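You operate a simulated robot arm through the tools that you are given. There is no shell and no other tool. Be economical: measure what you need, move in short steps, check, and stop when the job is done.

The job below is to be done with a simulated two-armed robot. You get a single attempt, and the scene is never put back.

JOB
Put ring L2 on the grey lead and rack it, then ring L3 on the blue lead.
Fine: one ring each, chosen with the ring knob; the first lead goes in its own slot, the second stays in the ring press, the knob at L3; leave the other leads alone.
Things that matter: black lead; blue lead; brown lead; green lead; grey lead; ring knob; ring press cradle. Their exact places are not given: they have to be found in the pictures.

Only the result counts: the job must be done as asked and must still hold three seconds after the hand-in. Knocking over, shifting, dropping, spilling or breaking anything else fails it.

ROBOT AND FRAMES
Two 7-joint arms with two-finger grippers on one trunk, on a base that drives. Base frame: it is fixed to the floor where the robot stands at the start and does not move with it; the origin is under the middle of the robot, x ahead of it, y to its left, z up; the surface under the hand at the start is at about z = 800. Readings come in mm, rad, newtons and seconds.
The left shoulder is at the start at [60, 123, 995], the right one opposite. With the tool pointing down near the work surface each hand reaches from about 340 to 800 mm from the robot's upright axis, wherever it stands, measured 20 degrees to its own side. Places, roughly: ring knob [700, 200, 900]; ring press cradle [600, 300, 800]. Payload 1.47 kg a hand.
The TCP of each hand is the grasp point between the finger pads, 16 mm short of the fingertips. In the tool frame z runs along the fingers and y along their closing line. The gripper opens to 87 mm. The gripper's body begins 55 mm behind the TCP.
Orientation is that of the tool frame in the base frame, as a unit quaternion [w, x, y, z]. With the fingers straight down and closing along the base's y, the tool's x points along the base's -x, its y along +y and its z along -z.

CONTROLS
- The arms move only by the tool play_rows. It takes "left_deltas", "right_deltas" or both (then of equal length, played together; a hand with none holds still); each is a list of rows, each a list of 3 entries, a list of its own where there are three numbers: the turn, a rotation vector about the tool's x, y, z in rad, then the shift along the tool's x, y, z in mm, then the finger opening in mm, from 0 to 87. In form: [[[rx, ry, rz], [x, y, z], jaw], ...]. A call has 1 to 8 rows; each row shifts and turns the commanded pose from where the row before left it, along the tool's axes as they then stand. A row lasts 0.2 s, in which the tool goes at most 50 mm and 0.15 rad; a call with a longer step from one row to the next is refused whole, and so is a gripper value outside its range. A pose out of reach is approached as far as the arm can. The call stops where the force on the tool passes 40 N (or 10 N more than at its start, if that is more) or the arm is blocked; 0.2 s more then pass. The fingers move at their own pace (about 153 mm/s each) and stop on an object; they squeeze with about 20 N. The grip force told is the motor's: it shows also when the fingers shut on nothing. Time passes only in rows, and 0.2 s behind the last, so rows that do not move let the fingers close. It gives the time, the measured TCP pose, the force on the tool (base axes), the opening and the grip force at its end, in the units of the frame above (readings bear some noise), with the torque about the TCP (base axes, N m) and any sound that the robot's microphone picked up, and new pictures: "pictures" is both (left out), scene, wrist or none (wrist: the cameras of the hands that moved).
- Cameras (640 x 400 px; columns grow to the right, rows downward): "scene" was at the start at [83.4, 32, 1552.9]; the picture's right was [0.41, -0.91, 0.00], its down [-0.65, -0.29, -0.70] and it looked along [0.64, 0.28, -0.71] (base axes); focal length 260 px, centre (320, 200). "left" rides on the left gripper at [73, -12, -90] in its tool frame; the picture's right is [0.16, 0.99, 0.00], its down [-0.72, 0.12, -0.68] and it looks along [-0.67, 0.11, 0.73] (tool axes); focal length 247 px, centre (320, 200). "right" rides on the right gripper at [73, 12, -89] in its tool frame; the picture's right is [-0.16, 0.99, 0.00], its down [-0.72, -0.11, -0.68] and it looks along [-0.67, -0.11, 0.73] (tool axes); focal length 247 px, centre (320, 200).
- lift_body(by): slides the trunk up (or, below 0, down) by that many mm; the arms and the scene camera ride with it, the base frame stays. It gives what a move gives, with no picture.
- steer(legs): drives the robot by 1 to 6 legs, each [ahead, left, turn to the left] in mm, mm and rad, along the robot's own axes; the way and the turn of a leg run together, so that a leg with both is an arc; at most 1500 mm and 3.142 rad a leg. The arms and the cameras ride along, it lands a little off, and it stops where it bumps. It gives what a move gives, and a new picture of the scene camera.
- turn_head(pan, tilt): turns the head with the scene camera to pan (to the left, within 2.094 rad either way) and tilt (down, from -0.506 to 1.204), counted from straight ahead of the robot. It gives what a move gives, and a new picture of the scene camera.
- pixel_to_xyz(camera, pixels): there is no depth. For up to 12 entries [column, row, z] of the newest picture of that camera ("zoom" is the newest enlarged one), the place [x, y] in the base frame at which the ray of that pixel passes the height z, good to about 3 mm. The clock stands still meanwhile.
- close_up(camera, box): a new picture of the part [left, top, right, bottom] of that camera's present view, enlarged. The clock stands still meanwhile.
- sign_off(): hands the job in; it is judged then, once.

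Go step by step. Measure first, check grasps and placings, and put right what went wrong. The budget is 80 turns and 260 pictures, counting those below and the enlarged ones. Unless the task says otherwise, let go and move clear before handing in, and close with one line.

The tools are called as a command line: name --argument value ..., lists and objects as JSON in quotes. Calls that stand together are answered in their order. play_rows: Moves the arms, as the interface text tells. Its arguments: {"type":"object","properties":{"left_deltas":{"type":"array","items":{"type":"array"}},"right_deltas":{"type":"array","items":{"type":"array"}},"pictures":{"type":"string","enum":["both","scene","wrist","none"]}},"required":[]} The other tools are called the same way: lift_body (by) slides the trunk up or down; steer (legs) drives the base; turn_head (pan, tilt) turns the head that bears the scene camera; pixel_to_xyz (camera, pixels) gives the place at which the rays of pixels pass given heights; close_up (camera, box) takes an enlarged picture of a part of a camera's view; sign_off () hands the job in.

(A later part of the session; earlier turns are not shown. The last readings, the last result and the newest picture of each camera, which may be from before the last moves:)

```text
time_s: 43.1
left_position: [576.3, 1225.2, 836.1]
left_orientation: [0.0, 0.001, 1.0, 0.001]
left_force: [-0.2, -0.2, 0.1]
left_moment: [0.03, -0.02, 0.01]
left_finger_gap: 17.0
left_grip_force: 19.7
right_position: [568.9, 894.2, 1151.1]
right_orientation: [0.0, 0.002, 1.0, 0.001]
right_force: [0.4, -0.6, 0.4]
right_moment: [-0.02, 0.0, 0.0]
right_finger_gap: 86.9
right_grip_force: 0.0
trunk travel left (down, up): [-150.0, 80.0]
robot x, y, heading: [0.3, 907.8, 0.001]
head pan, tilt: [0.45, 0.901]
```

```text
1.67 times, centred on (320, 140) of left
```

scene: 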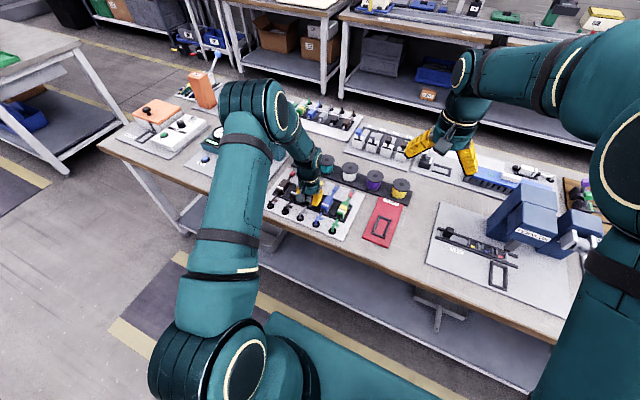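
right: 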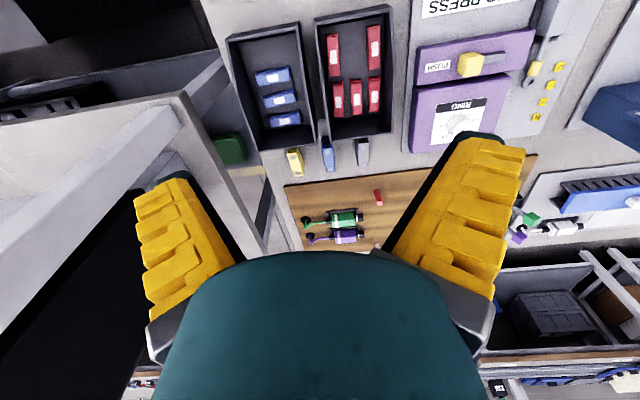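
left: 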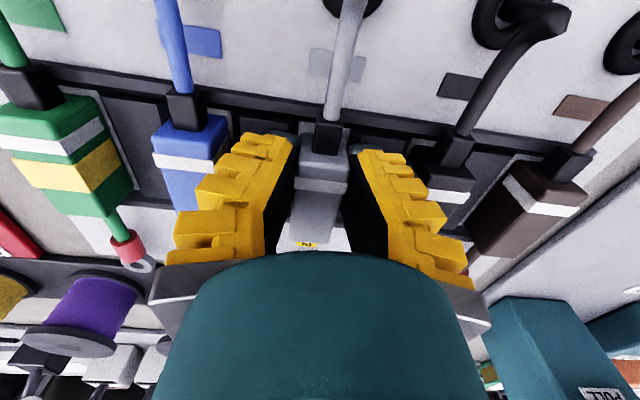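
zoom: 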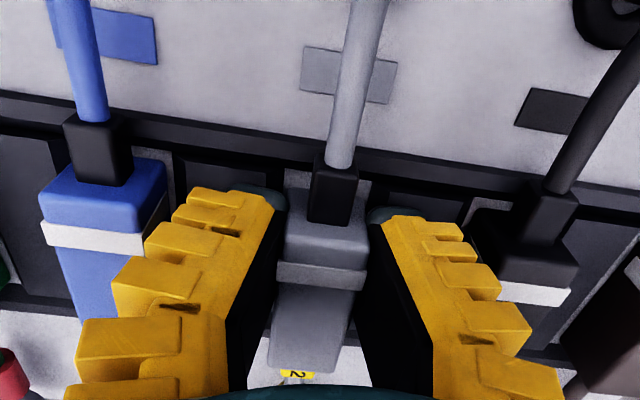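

No contact yet at z=836; continue down in small steps.

play_rows --left_deltas '[[[0, 0, 0], [0, -1, 3], 10], [[0, 0, 0], [0, 0, 3], 10], [[0, 0, 0], [0, 0, 3], 10], [[0, 0, 0], [0, 0, 2], 10], [[0, 0, 0], [0, 0, 0], 10]]' --pictures "both"

close_up --camera "left" --box '[160, 20, 480, 260]'

```text
time_s: 44.3
left_position: [576.6, 1222.7, 827.6]
left_orientation: [0.003, 0.001, 1.0, 0.001]
left_force: [3.6, 3.0, 30.5]
left_moment: [-0.06, 0.17, 0.05]
left_finger_gap: 27.0
left_grip_force: 19.3
right_position: [565.4, 893.5, 1150.9]
right_orientation: [0.001, 0.001, 1.0, 0.0]
right_force: [-0.3, 0.1, 0.4]
right_moment: [0.01, -0.02, 0.0]
right_finger_gap: 87.0
right_grip_force: 0.1
trunk travel left (down, up): [-150.0, 80.0]
robot x, y, heading: [-2.1, 907.1, -0.002]
head pan, tilt: [0.45, 0.901]
```

scene: 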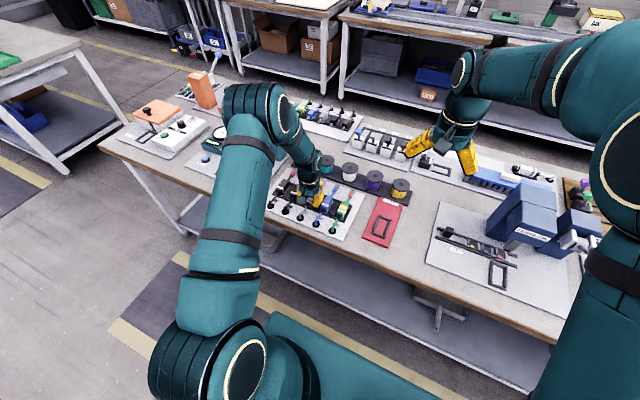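
left: 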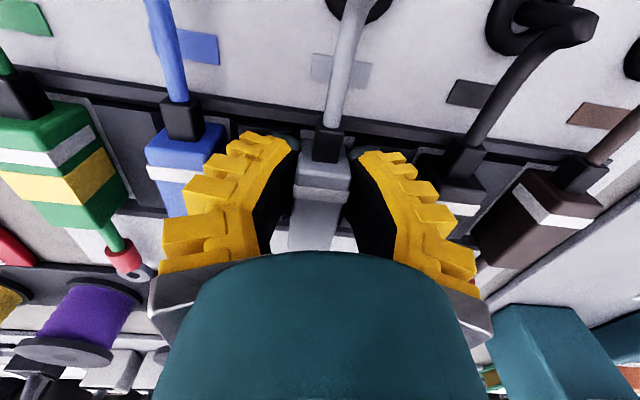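

```text
1.67 times, centred on (320, 140) of left
```

zoom: 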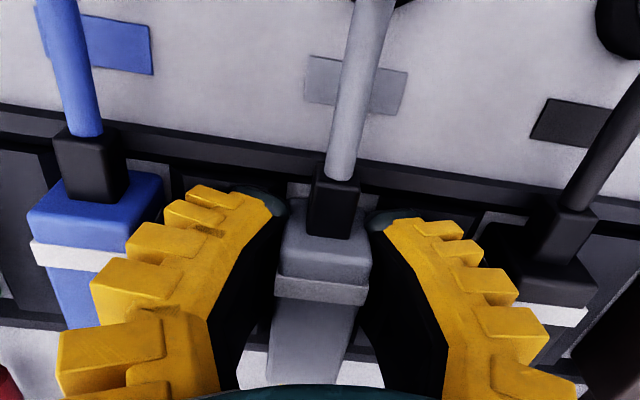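

Fingertips touched the spacers (30 N); the hood should be at the floor. Ease up 2 mm, open narrowly, and lift.

play_rows --left_deltas '[[[0, 0, 0], [0, 0, -3], 10], [[0, 0, 0], [0, 0, 0], 10]]' --pictures "wrist"

close_up --camera "scene" --box '[270, 170, 340, 230]'

close_up --camera "left" --box '[260, 80, 400, 260]'

```text
time_s: 44.9
left_position: [577.2, 1223.4, 828.2]
left_orientation: [0.001, 0.0, 1.0, 0.0]
left_force: [9.8, 4.5, 19.1]
left_moment: [0.0, -0.3, 0.06]
left_finger_gap: 26.1
left_grip_force: 20.1
right_position: [568.7, 892.1, 1150.0]
right_orientation: [0.001, 0.001, 1.0, 0.001]
right_force: [0.6, 0.0, -0.1]
right_moment: [0.02, 0.0, -0.01]
right_finger_gap: 87.1
right_grip_force: 0.0
trunk travel left (down, up): [-150.0, 80.0]
robot x, y, heading: [0.9, 910.7, 0.001]
head pan, tilt: [0.45, 0.901]
```

left: 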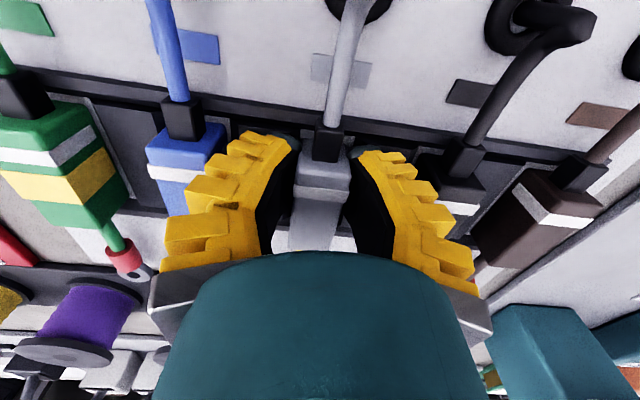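

```text
6.67 times, centred on (305, 200) of scene
```

zoom: 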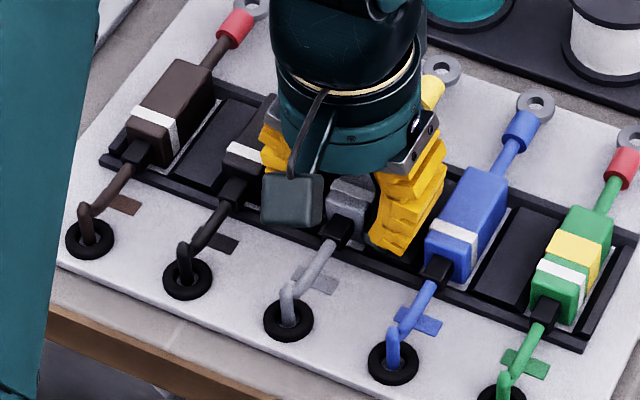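

```text
2.22 times, centred on (330, 170) of left
```

zoom: 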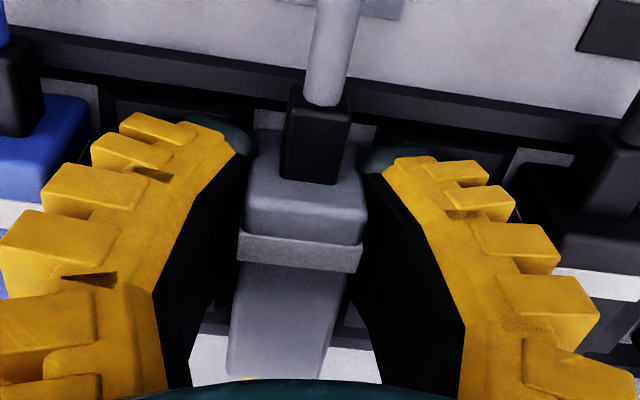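

play_rows --left_deltas '[[[0, 0, 0], [0, 0, 0], 42], [[0, 0, 0], [0, 0, 0], 42], [[0, 0, 0], [0, 0, -3], 42], [[0, 0, 0], [0, 0, 0], 42]]' --pictures "wrist"

close_up --camera "scene" --box '[270, 170, 340, 230]'

close_up --camera "left" --box '[220, 80, 460, 260]'

```text
time_s: 45.9
left_position: [575.7, 1223.8, 829.0]
left_orientation: [-0.002, 0.0, 1.0, 0.0]
left_force: [0.1, -0.3, 0.1]
left_moment: [-0.01, -0.05, 0.01]
left_finger_gap: 47.7
left_grip_force: 4.1
right_position: [570.5, 894.4, 1150.4]
right_orientation: [0.0, 0.0, 1.0, 0.0]
right_force: [0.2, 0.8, 0.5]
right_moment: [0.05, 0.02, -0.01]
right_finger_gap: 86.8
right_grip_force: 0.0
trunk travel left (down, up): [-150.0, 80.0]
robot x, y, heading: [-1.8, 913.6, 0.0]
head pan, tilt: [0.45, 0.901]
```

left: 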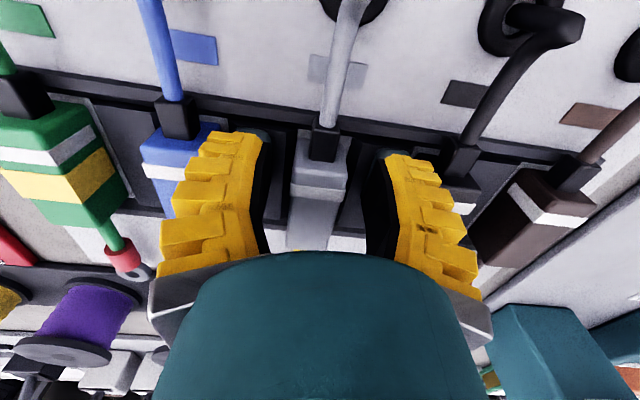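

```text
6.67 times, centred on (305, 200) of scene
```

zoom: 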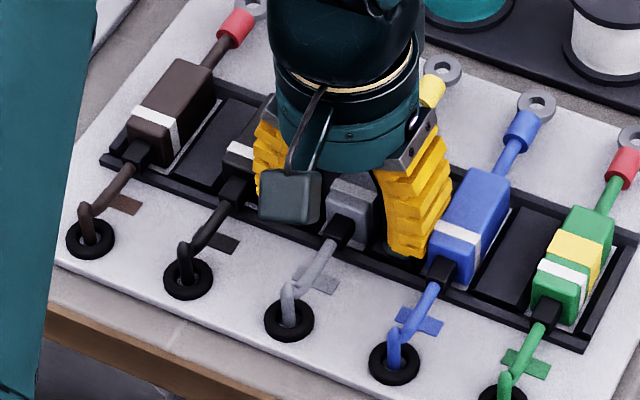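

```text
2.22 times, centred on (340, 170) of left
```

zoom: 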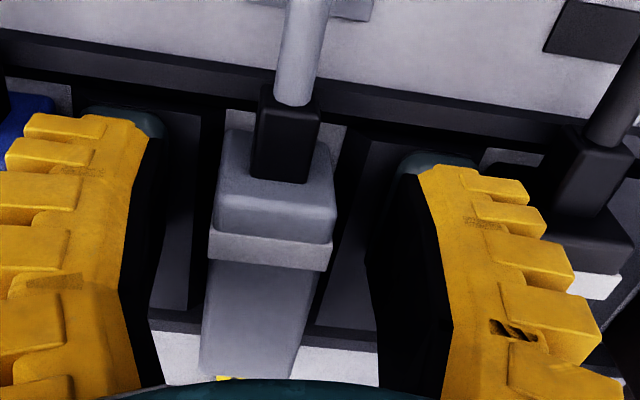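

Hood rests between the spacers. Lift straight up and check.

play_rows --left_deltas '[[[0, 0, 0], [0, 0, -15], 42], [[0, 0, 0], [0, 0, -30], 42], [[0, 0, 0], [0, 0, -40], 42], [[0, 0, 0], [0, 0, -40], 42], [[0, 0, 0], [40, 0, -25], 60], [[0, 0, 0], [40, 0, 0], 60], [[0, 0, 0], [0, 40, 0], 60], [[0, 0, 0], [0, 40, -20], 60]]' --pictures "both"

close_up --camera "scene" --box '[250, 160, 360, 245]'

close_up --camera "left" --box '[160, 20, 480, 220]'

```text
time_s: 47.7
left_position: [494.5, 1303.4, 1000.0]
left_orientation: [0.0, 0.002, 1.0, 0.0]
left_force: [-0.1, 0.2, 0.5]
left_moment: [0.0, 0.0, 0.02]
left_finger_gap: 64.6
left_grip_force: 3.3
right_position: [567.7, 894.1, 1150.6]
right_orientation: [0.001, 0.0, 1.0, 0.001]
right_force: [0.2, 0.2, 0.3]
right_moment: [-0.04, -0.03, 0.04]
right_finger_gap: 87.1
right_grip_force: 0.1
trunk travel left (down, up): [-150.0, 80.0]
robot x, y, heading: [0.2, 913.3, -0.004]
head pan, tilt: [0.45, 0.901]
```

scene: 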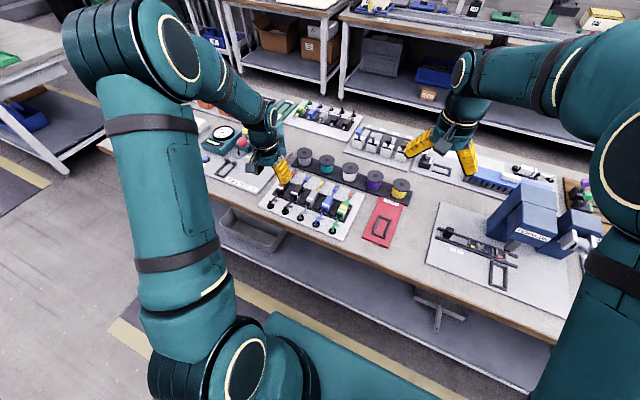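
left: 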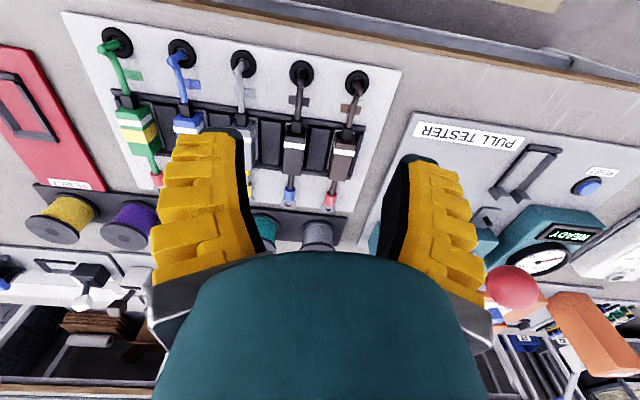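

```text
4.71 times, centred on (305, 202) of scene
```

zoom: 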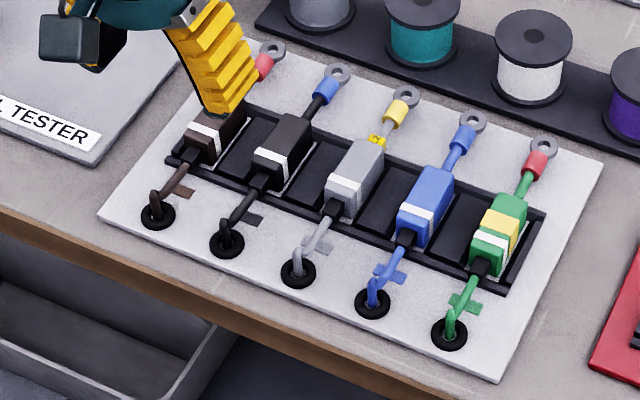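

```text
2.00 times, centred on (320, 120) of left
```

zoom: 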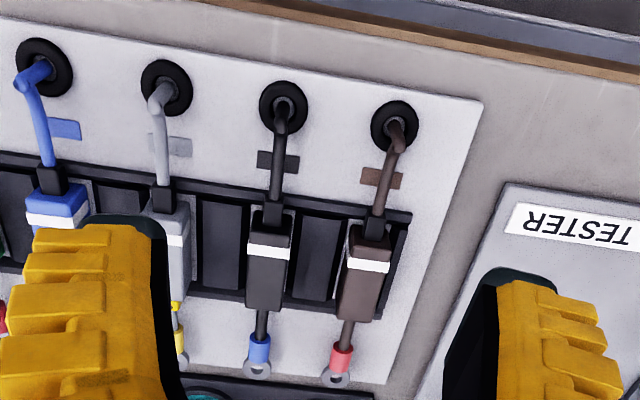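

Grey is racked with its L2 ring. Now position above the blue hood (≈(575,1164)).

play_rows --left_deltas '[[[0, 0, 0], [0, -46, 0], 42], [[0, 0, 0], [0, -46, 0], 42], [[0, 0, 0], [0, -47, 0], 42], [[0, 0, 0], [-40, 0, 25], 42], [[0, 0, 0], [-41, 0, 25], 42], [[0, 0, 0], [0, 0, 45], 42], [[0, 0, 0], [0, 0, 35], 42], [[0, 0, 0], [0, 0, 0], 42]]' --pictures "both"

close_up --camera "left" --box '[160, 20, 480, 260]'

close_up --camera "scene" --box '[250, 160, 360, 245]'

```text
time_s: 49.5
left_position: [576.4, 1166.4, 870.6]
left_orientation: [0.001, 0.001, 1.0, 0.0]
left_force: [-0.3, 0.4, -0.4]
left_moment: [0.01, 0.04, -0.02]
left_finger_gap: 47.6
left_grip_force: 3.7
right_position: [569.6, 894.3, 1149.7]
right_orientation: [0.001, 0.001, 1.0, 0.001]
right_force: [0.0, 0.6, -0.3]
right_moment: [0.03, -0.04, 0.0]
right_finger_gap: 87.2
right_grip_force: 0.1
trunk travel left (down, up): [-150.0, 80.0]
robot x, y, heading: [-3.3, 913.6, 0.0]
head pan, tilt: [0.45, 0.901]
```

scene: 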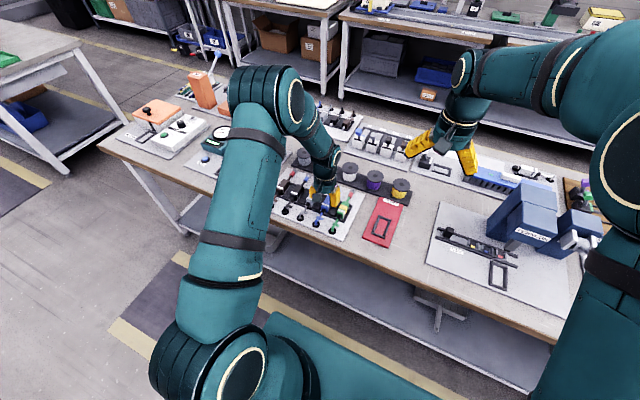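
left: 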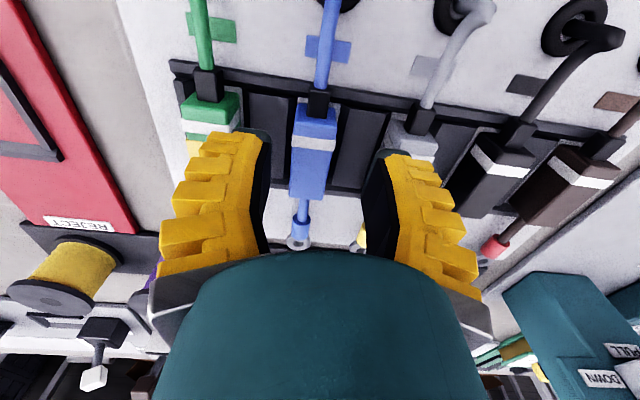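

```text
1.67 times, centred on (320, 140) of left
```

zoom: 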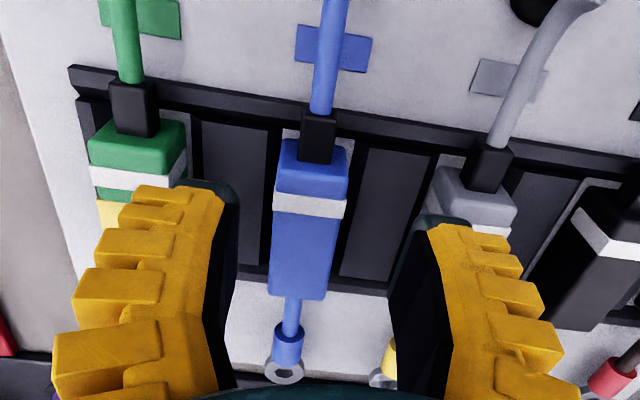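

```text
4.71 times, centred on (305, 202) of scene
```

zoom: 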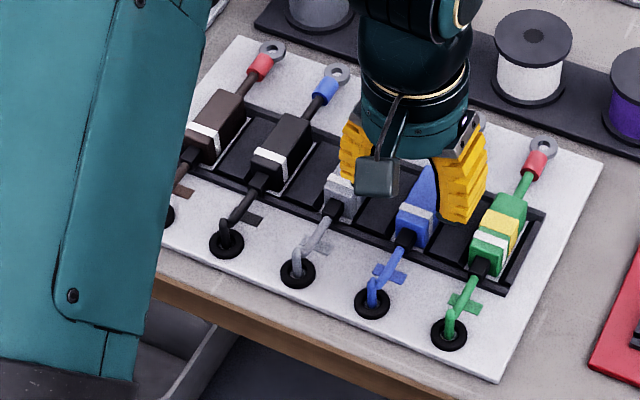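

Centred within ~2 mm. Shift −1.5 in y, lower 37 mm and close.

play_rows --left_deltas '[[[0, 0, 0], [0, -1.5, 15], 42], [[0, 0, 0], [0, 0, 15], 42], [[0, 0, 0], [0, 0, 6], 42], [[0, 0, 0], [0, 0, 0], 10], [[0, 0, 0], [0, 0, 0], 10], [[0, 0, 0], [0, 0, 0], 10]]' --pictures "both"

close_up --camera "left" --box '[160, 20, 480, 260]'

```text
time_s: 50.9
left_position: [576.1, 1163.7, 833.7]
left_orientation: [0.0, 0.001, 1.0, 0.0]
left_force: [-0.9, 0.7, 0.6]
left_moment: [0.03, 0.03, -0.01]
left_finger_gap: 17.8
left_grip_force: 20.0
right_position: [568.8, 894.1, 1149.7]
right_orientation: [0.001, 0.001, 1.0, 0.0]
right_force: [0.5, -0.7, 0.3]
right_moment: [-0.04, 0.01, -0.03]
right_finger_gap: 86.9
right_grip_force: 0.1
trunk travel left (down, up): [-150.0, 80.0]
robot x, y, heading: [-2.2, 912.7, -0.007]
head pan, tilt: [0.45, 0.901]
```

scene: 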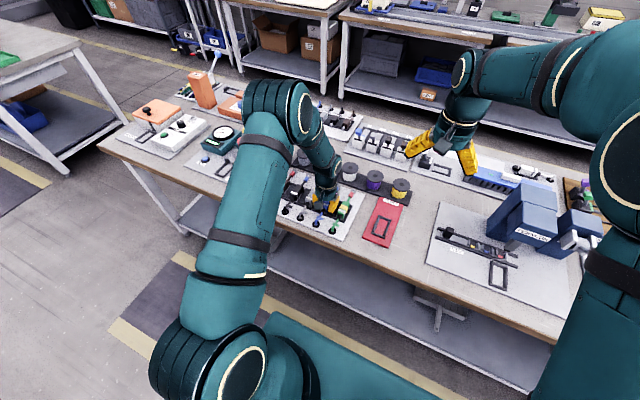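
left: 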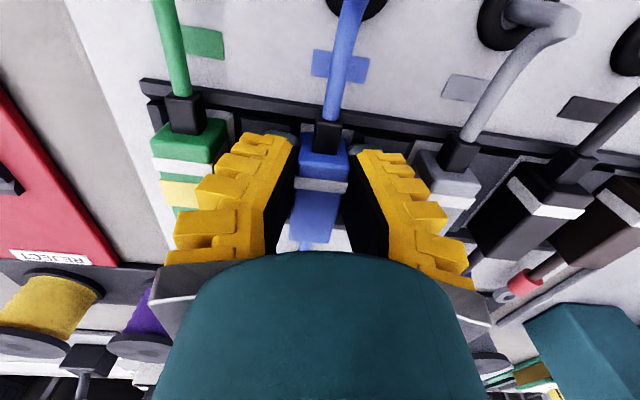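

```text
1.67 times, centred on (320, 140) of left
```

zoom: 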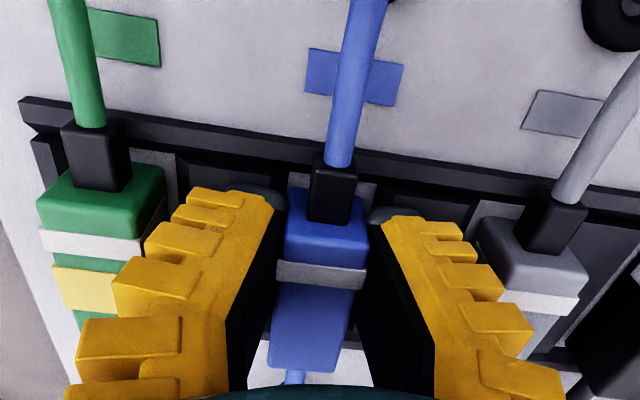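

Blue gripped. Lift straight, retract, then drive right 910 mm.

play_rows --left_deltas '[[[0, 0, 0], [0, 0, -15], 10], [[0, 0, 0], [0, 0, -30], 10], [[0, 0, 0], [0, 0, -40], 10], [[0, 0, 0], [20, 0, -40], 10], [[0, 0, 0], [40, 0, 0], 10], [[0, 0, 0], [40, 0, 0], 10], [[0, 0, 0], [0, 45, 0], 10]]' --pictures "both"

close_up --camera "scene" --box '[250, 160, 360, 245]'

steer --legs '[[0, -455, 0]]'

```text
time_s: 52.5
left_position: [476.3, 1206.6, 960.9]
left_orientation: [0.0, 0.001, 1.0, -0.001]
left_force: [0.4, 0.5, -0.8]
left_moment: [-0.03, -0.02, 0.0]
left_finger_gap: 17.0
left_grip_force: 19.7
right_position: [569.3, 895.7, 1149.4]
right_orientation: [0.0, 0.001, 1.0, 0.0]
right_force: [0.2, 0.5, 0.2]
right_moment: [-0.02, -0.01, -0.01]
right_finger_gap: 87.1
right_grip_force: 0.0
trunk travel left (down, up): [-150.0, 80.0]
robot x, y, heading: [-0.5, 913.2, 0.004]
head pan, tilt: [0.45, 0.901]
```

scene: 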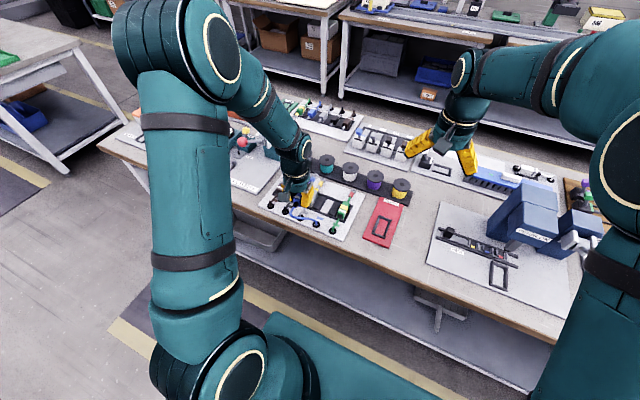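
left: 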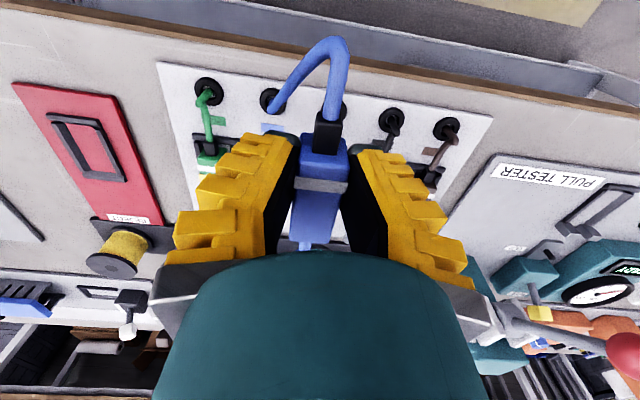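

```text
4.71 times, centred on (305, 202) of scene
```

zoom: 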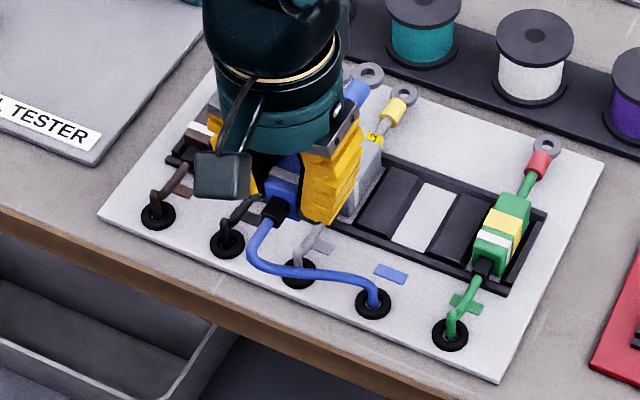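

```text
time_s: 56.9
left_position: [477.5, 755.9, 959.9]
left_orientation: [0.0, 0.004, 1.0, -0.001]
left_force: [1.0, -0.2, -0.7]
left_moment: [-0.02, 0.06, -0.01]
left_finger_gap: 17.3
left_grip_force: 20.1
right_position: [565.8, 443.7, 1149.5]
right_orientation: [0.001, 0.005, 1.0, 0.001]
right_force: [-0.6, 0.2, -0.5]
right_moment: [0.01, 0.05, 0.0]
right_finger_gap: 86.9
right_grip_force: 0.0
trunk travel left (down, up): [-150.0, 80.0]
robot x, y, heading: [-6.4, 463.0, -0.008]
head pan, tilt: [0.45, 0.901]
```

scene: 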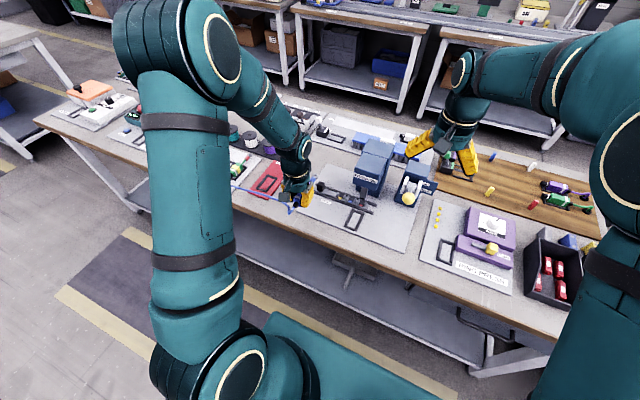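

steer --legs '[[0, -458, 0]]'

play_rows --left_deltas '[[[0, 0, 0], [0, 0, 0], 10]]' --pictures "both"

close_up --camera "scene" --box '[270, 150, 390, 240]'

```text
time_s: 61.4
left_position: [472.5, 304.6, 960.6]
left_orientation: [-0.001, 0.007, 1.0, 0.0]
left_force: [-0.8, -0.9, -1.3]
left_moment: [0.01, 0.0, -0.02]
left_finger_gap: 17.2
left_grip_force: 20.2
right_position: [560.3, -8.1, 1149.4]
right_orientation: [0.0, 0.008, 1.0, 0.001]
right_force: [0.6, 0.4, 0.7]
right_moment: [0.02, -0.03, 0.0]
right_finger_gap: 86.9
right_grip_force: 0.1
trunk travel left (down, up): [-150.0, 80.0]
robot x, y, heading: [-9.7, 17.3, -0.019]
head pan, tilt: [0.45, 0.901]
```

scene: 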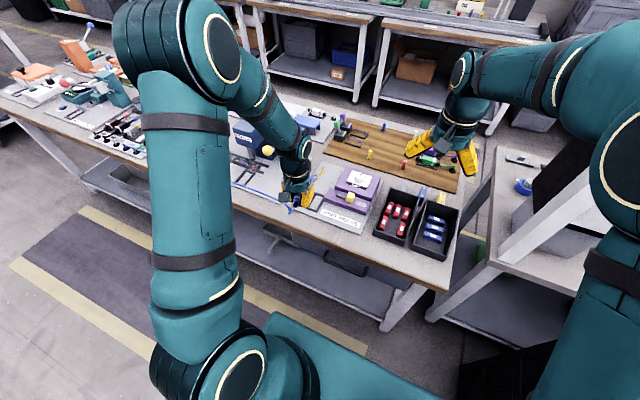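

```text
time_s: 61.8
left_position: [473.3, 304.5, 961.6]
left_orientation: [0.0, 0.007, 1.0, 0.001]
left_force: [-0.1, 0.9, -0.4]
left_moment: [0.01, 0.02, -0.01]
left_finger_gap: 17.2
left_grip_force: 20.1
right_position: [562.3, -8.7, 1149.9]
right_orientation: [0.0, 0.006, 1.0, 0.001]
right_force: [-0.1, 0.3, -0.1]
right_moment: [0.02, 0.01, -0.03]
right_finger_gap: 87.2
right_grip_force: 0.0
trunk travel left (down, up): [-150.0, 80.0]
robot x, y, heading: [-9.4, 15.5, -0.016]
head pan, tilt: [0.45, 0.901]
```

scene: 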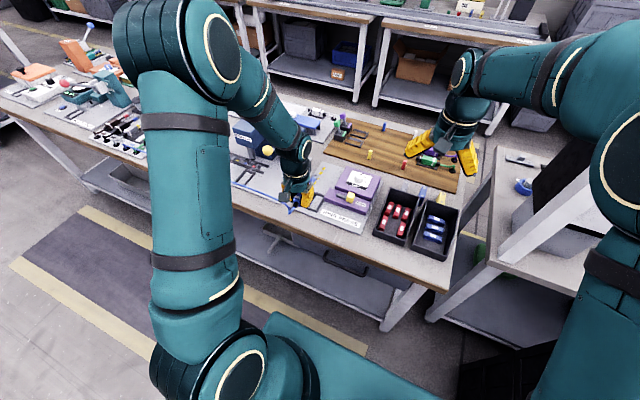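
left: 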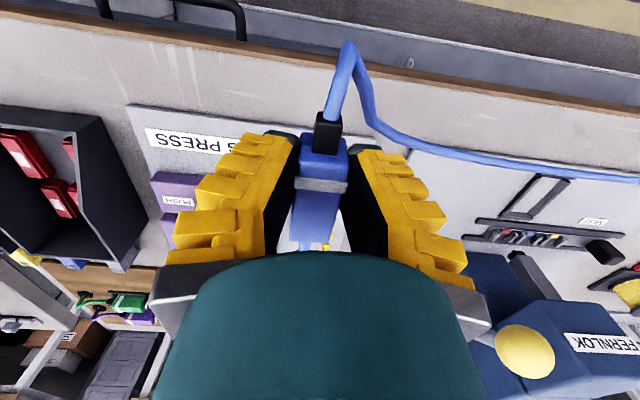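

```text
4.44 times, centred on (330, 195) of scene
```

zoom: 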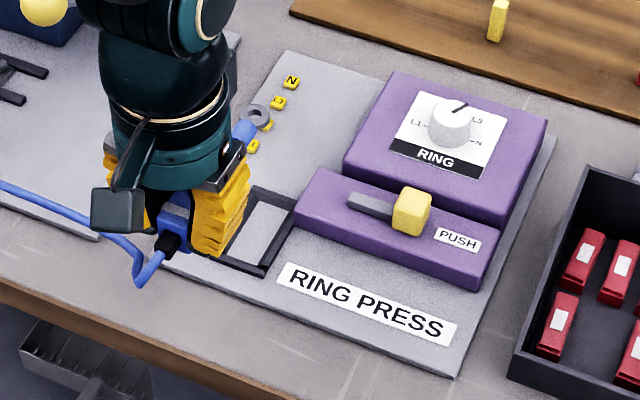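

Yaw is off by ~0.014; correct it and move above the cradle at z≈890.

play_rows --left_deltas '[[[0, 0, -0.014], [0, 0, 0], 10], [[0, 0, 0], [-45, 0, 0], 10], [[0, 0, 0], [-45, 0, 0], 10], [[0, 0, 0], [-8, 0, 35], 10], [[0, 0, 0], [0, 0, 35], 10], [[0, 0, 0], [0, 0, 0], 10]]' --pictures "both"

close_up --camera "left" --box '[180, 20, 460, 260]'

close_up --camera "scene" --box '[270, 160, 360, 230]'

```text
time_s: 63.2
left_position: [566.0, 301.1, 891.3]
left_orientation: [0.001, 0.0, 1.0, 0.001]
left_force: [0.3, 0.3, -0.6]
left_moment: [-0.02, 0.01, -0.05]
left_finger_gap: 17.1
left_grip_force: 20.8
right_position: [561.0, -7.7, 1149.6]
right_orientation: [0.001, 0.006, 1.0, 0.0]
right_force: [0.0, -0.2, 0.5]
right_moment: [-0.01, 0.02, 0.01]
right_finger_gap: 86.9
right_grip_force: 0.0
trunk travel left (down, up): [-150.0, 80.0]
robot x, y, heading: [-7.2, 17.7, -0.015]
head pan, tilt: [0.45, 0.901]
```

scene: 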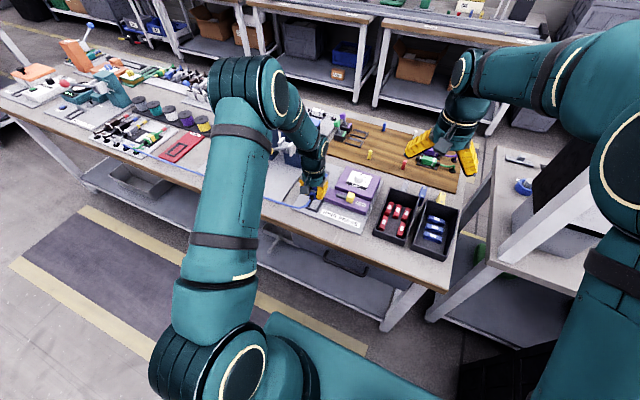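
left: 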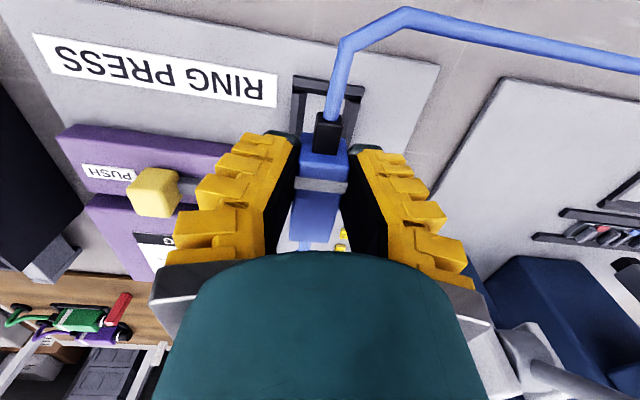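

```text
1.67 times, centred on (320, 140) of left
```

zoom: 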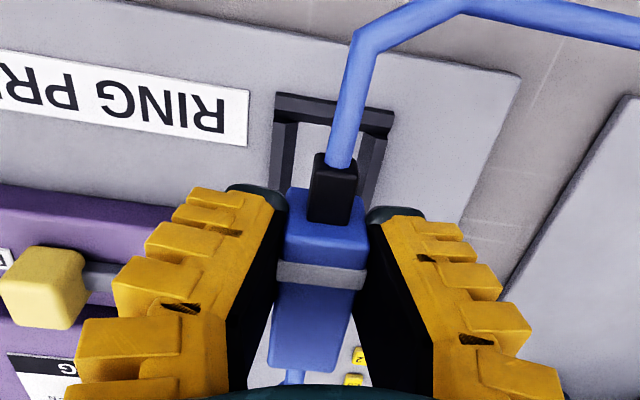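

```text
5.71 times, centred on (315, 195) of scene
```

zoom: 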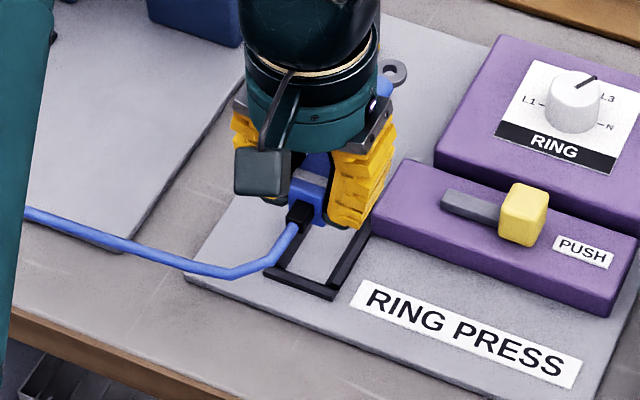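

pixel_to_xyz --camera "left" --pixels '[[307.6, 97, 806], [344.8, 99, 806], [295, 80, 812], [361, 89, 812], [319.6, 182.9, 893], [292, 180, 893], [347, 186, 893]]'

pixel_to_xyz --camera "scene" --pixels '[[308.6, 206.4, 806], [316.4, 210.3, 806], [305.4, 207.5, 812], [317.3, 212, 812]]'

```text
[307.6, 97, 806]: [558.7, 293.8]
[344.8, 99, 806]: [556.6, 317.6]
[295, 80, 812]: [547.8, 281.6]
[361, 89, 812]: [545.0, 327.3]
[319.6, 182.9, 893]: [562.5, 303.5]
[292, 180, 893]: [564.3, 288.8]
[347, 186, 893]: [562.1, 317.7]
```

```text
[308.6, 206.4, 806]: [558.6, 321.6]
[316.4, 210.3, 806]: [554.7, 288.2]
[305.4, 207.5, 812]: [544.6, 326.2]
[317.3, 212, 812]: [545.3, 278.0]
```

Cradle centre y≈304.5; hood y≈303.3. Shift +5 x, +1.5 y and lower to z≈842.

play_rows --left_deltas '[[[0, 0, 0], [-5, 1.5, 15], 10], [[0, 0, 0], [0, 0, 18], 10], [[0, 0, 0], [0, 0, 16], 10], [[0, 0, 0], [0, 0, 0], 10]]' --pictures "both"

close_up --camera "left" --box '[220, 60, 420, 260]'

close_up --camera "scene" --box '[280, 165, 350, 225]'

```text
time_s: 64.2
left_position: [574.4, 305.0, 842.5]
left_orientation: [0.0, -0.001, 1.0, 0.0]
left_force: [0.1, 0.4, -0.5]
left_moment: [0.01, 0.02, 0.03]
left_finger_gap: 17.1
left_grip_force: 20.3
right_position: [562.4, -7.8, 1149.9]
right_orientation: [-0.001, 0.007, 1.0, 0.001]
right_force: [0.1, -0.1, 0.4]
right_moment: [-0.05, -0.02, 0.03]
right_finger_gap: 86.9
right_grip_force: 0.0
trunk travel left (down, up): [-150.0, 80.0]
robot x, y, heading: [-7.1, 19.1, -0.011]
head pan, tilt: [0.45, 0.901]
```

scene: 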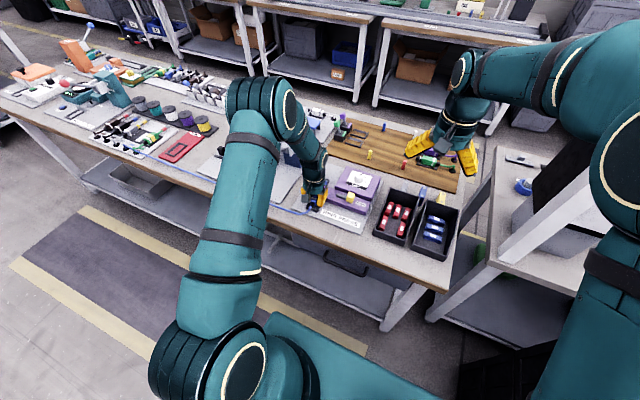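
left: 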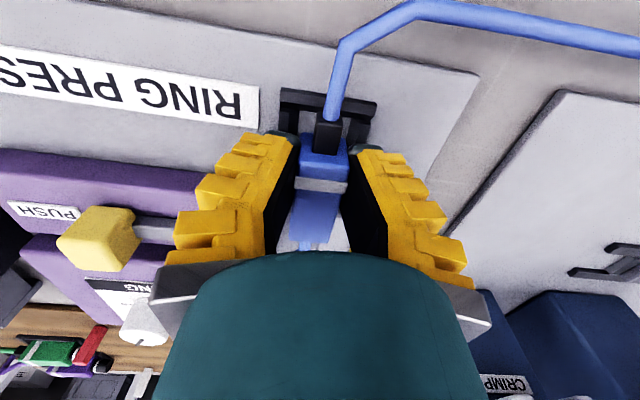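

```text
2.00 times, centred on (320, 160) of left
```

zoom: 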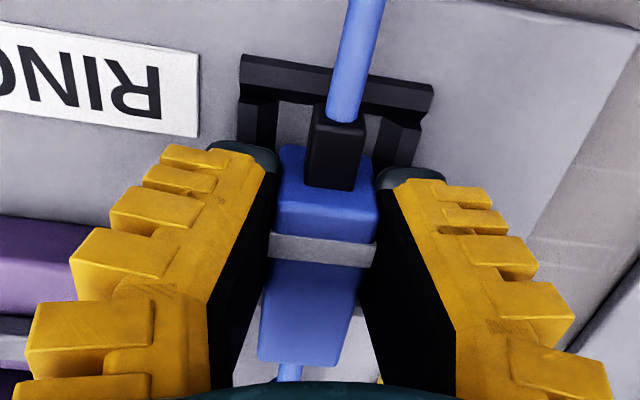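

```text
6.67 times, centred on (315, 195) of scene
```

zoom: 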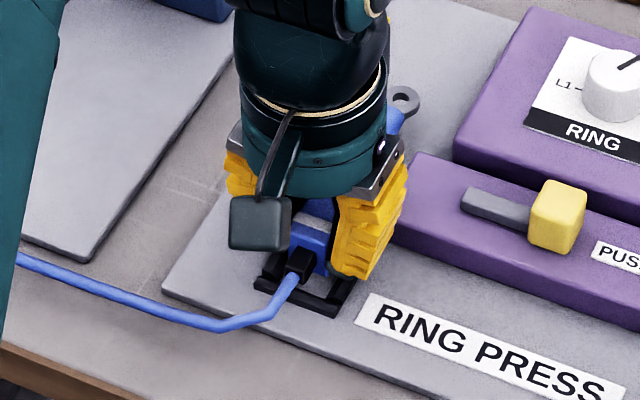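

pixel_to_xyz --camera "left" --pixels '[[282, 88, 812], [376, 101, 812], [320, 131, 842], [320, 183, 845]]'

```text
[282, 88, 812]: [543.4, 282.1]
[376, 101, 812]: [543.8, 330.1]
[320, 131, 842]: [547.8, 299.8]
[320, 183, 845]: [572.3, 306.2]
```

Aligned (bar centre y 306 = hood y 306; hood front ~4 mm inside the bar). Lower slowly.

play_rows --left_deltas '[[[0, 0, 0], [1, 0, 4], 10], [[0, 0, 0], [0, 0, 3], 10], [[0, 0, 0], [0, 0, 2], 10], [[0, 0, 0], [0, 0, 0], 10]]' --pictures "wrist"

close_up --camera "left" --box '[220, 60, 420, 260]'

close_up --camera "scene" --box '[280, 165, 350, 225]'

```text
time_s: 65.2
left_position: [573.5, 304.3, 833.8]
left_orientation: [0.0, 0.0, 1.0, 0.0]
left_force: [-4.6, -1.6, 7.0]
left_moment: [-0.03, -0.19, -0.05]
left_finger_gap: 20.4
left_grip_force: 19.3
right_position: [561.3, -7.7, 1150.5]
right_orientation: [0.001, 0.007, 1.0, 0.001]
right_force: [-0.3, -0.4, 0.8]
right_moment: [0.01, -0.01, 0.02]
right_finger_gap: 87.0
right_grip_force: 0.0
trunk travel left (down, up): [-150.0, 80.0]
robot x, y, heading: [-5.0, 18.0, -0.012]
head pan, tilt: [0.45, 0.901]
```

left: 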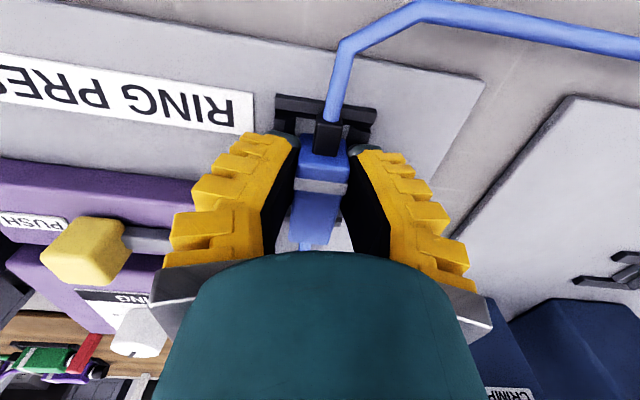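

```text
2.00 times, centred on (320, 160) of left
```

zoom: 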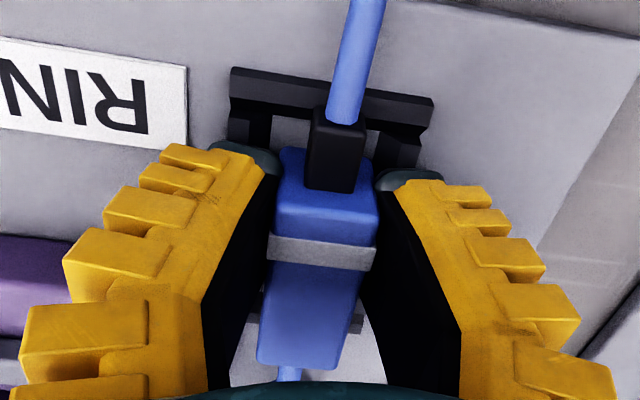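

```text
6.67 times, centred on (315, 195) of scene
```

zoom: 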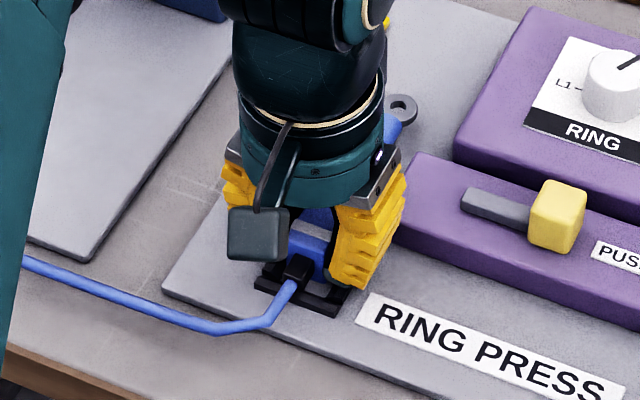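

Contact felt at the same height as the grey lead sat (833). Release and lift.

play_rows --left_deltas '[[[0, 0, 0], [0, 0, 0], 46], [[0, 0, 0], [0, 0, 0], 46], [[0, 0, 0], [0, 0, -15], 46], [[0, 0, 0], [0, 0, -35], 46], [[0, 0, 0], [0, 0, -40], 46], [[0, 0, 0], [25, 0, -40], 46], [[0, 0, 0], [20, 0, 0], 46]]' --pictures "both"

close_up --camera "left" --box '[220, 0, 420, 200]'

close_up --camera "scene" --box '[280, 165, 350, 225]'

```text
time_s: 66.8
left_position: [530.5, 306.9, 959.9]
left_orientation: [0.0, 0.0, 1.0, 0.0]
left_force: [-0.4, 0.6, 0.1]
left_moment: [0.01, -0.01, -0.01]
left_finger_gap: 51.6
left_grip_force: 4.3
right_position: [562.0, -8.7, 1150.3]
right_orientation: [0.0, 0.006, 1.0, 0.001]
right_force: [-0.3, -0.7, 0.0]
right_moment: [-0.03, 0.0, 0.0]
right_finger_gap: 87.2
right_grip_force: 0.1
trunk travel left (down, up): [-150.0, 80.0]
robot x, y, heading: [-5.9, 16.8, -0.019]
head pan, tilt: [0.45, 0.901]
```

scene: 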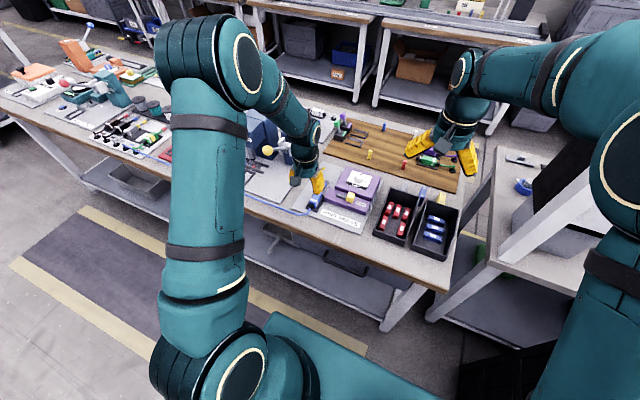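
left: 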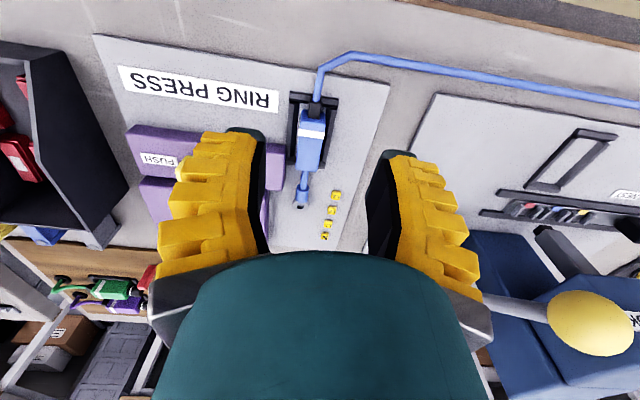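

```text
2.00 times, centred on (320, 100) of left
```

zoom: 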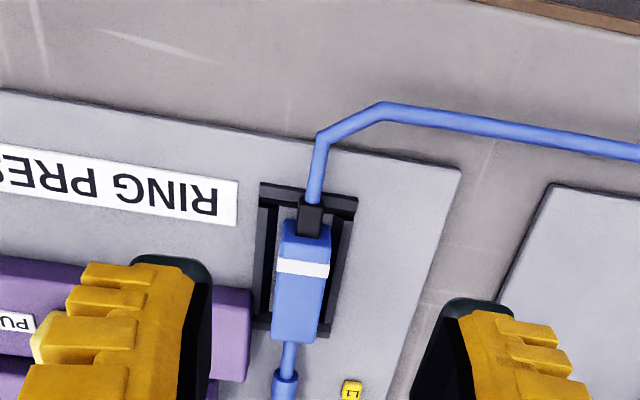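

```text
6.67 times, centred on (315, 195) of scene
```

zoom: 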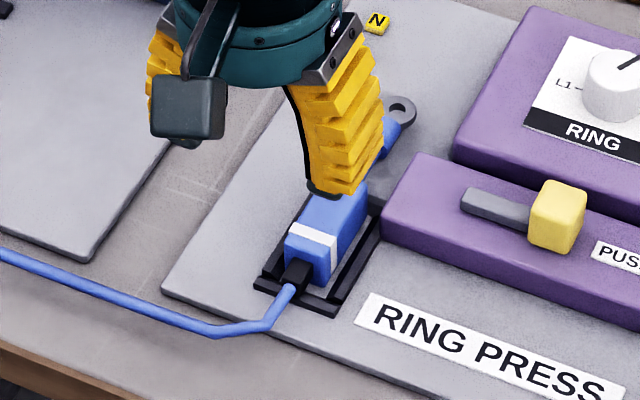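

Blue sits in the cradle like grey did. Go over the slider block (629,192).

play_rows --left_deltas '[[[0, 0, 0], [-24, -29, 0], 56], [[0, 0, 0], [-25, -29, 0], 56], [[0, 0, 0], [-25, -29, 0], 56], [[0, 0, 0], [-25, -28, 0], 56], [[0, 0, 0], [0, 0, 30], 56], [[0, 0, 0], [0, 0, 25], 56], [[0, 0, 0], [0, 0, 0], 56]]' --pictures "both"

close_up --camera "scene" --box '[300, 150, 390, 230]'

close_up --camera "left" --box '[200, 60, 480, 240]'

```text
time_s: 68.4
left_position: [628.3, 189.7, 907.3]
left_orientation: [0.0, -0.001, 1.0, 0.0]
left_force: [-0.7, 0.6, -0.1]
left_moment: [0.0, 0.0, 0.0]
left_finger_gap: 60.7
left_grip_force: 3.1
right_position: [561.4, -8.5, 1150.2]
right_orientation: [0.001, 0.006, 1.0, 0.001]
right_force: [-0.5, 0.3, 0.1]
right_moment: [0.03, 0.0, -0.01]
right_finger_gap: 87.2
right_grip_force: 0.1
trunk travel left (down, up): [-150.0, 80.0]
robot x, y, heading: [-7.7, 17.2, -0.014]
head pan, tilt: [0.45, 0.901]
```

scene: 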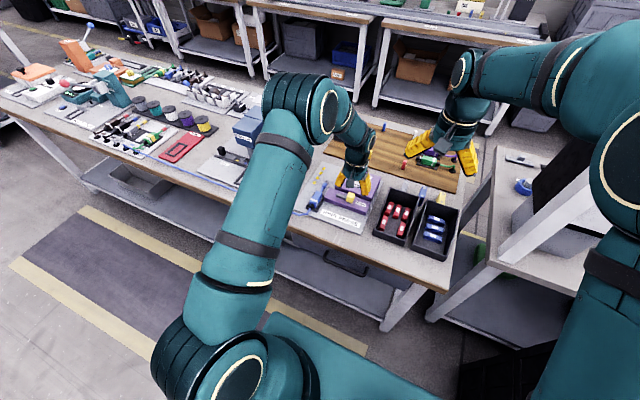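
left: 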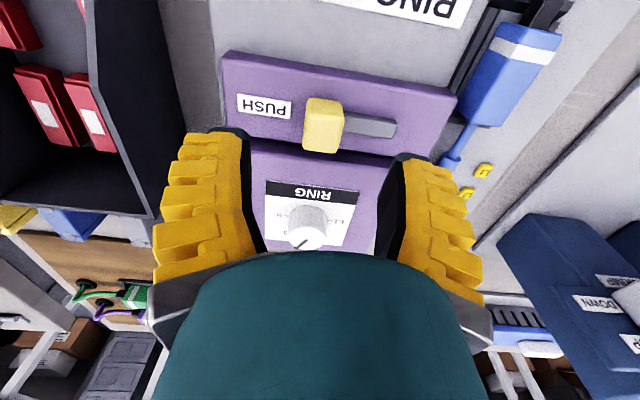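

```text
5.00 times, centred on (345, 190) of scene
```

zoom: 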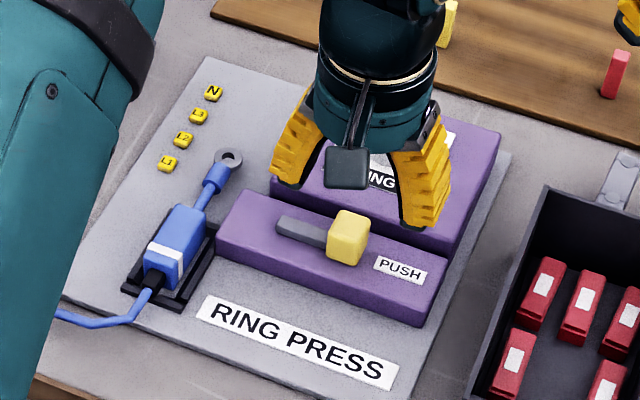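

```text
2.22 times, centred on (340, 150) of left
```

zoom: 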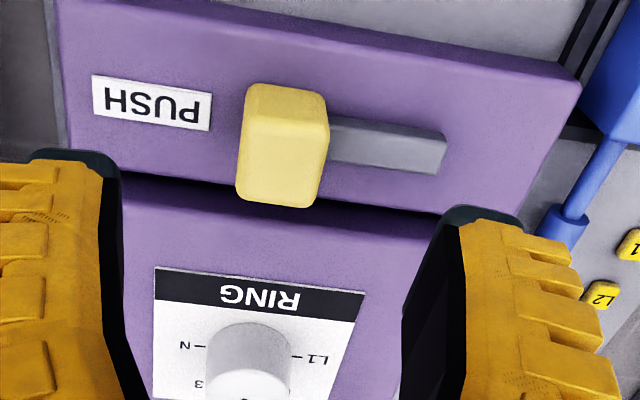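

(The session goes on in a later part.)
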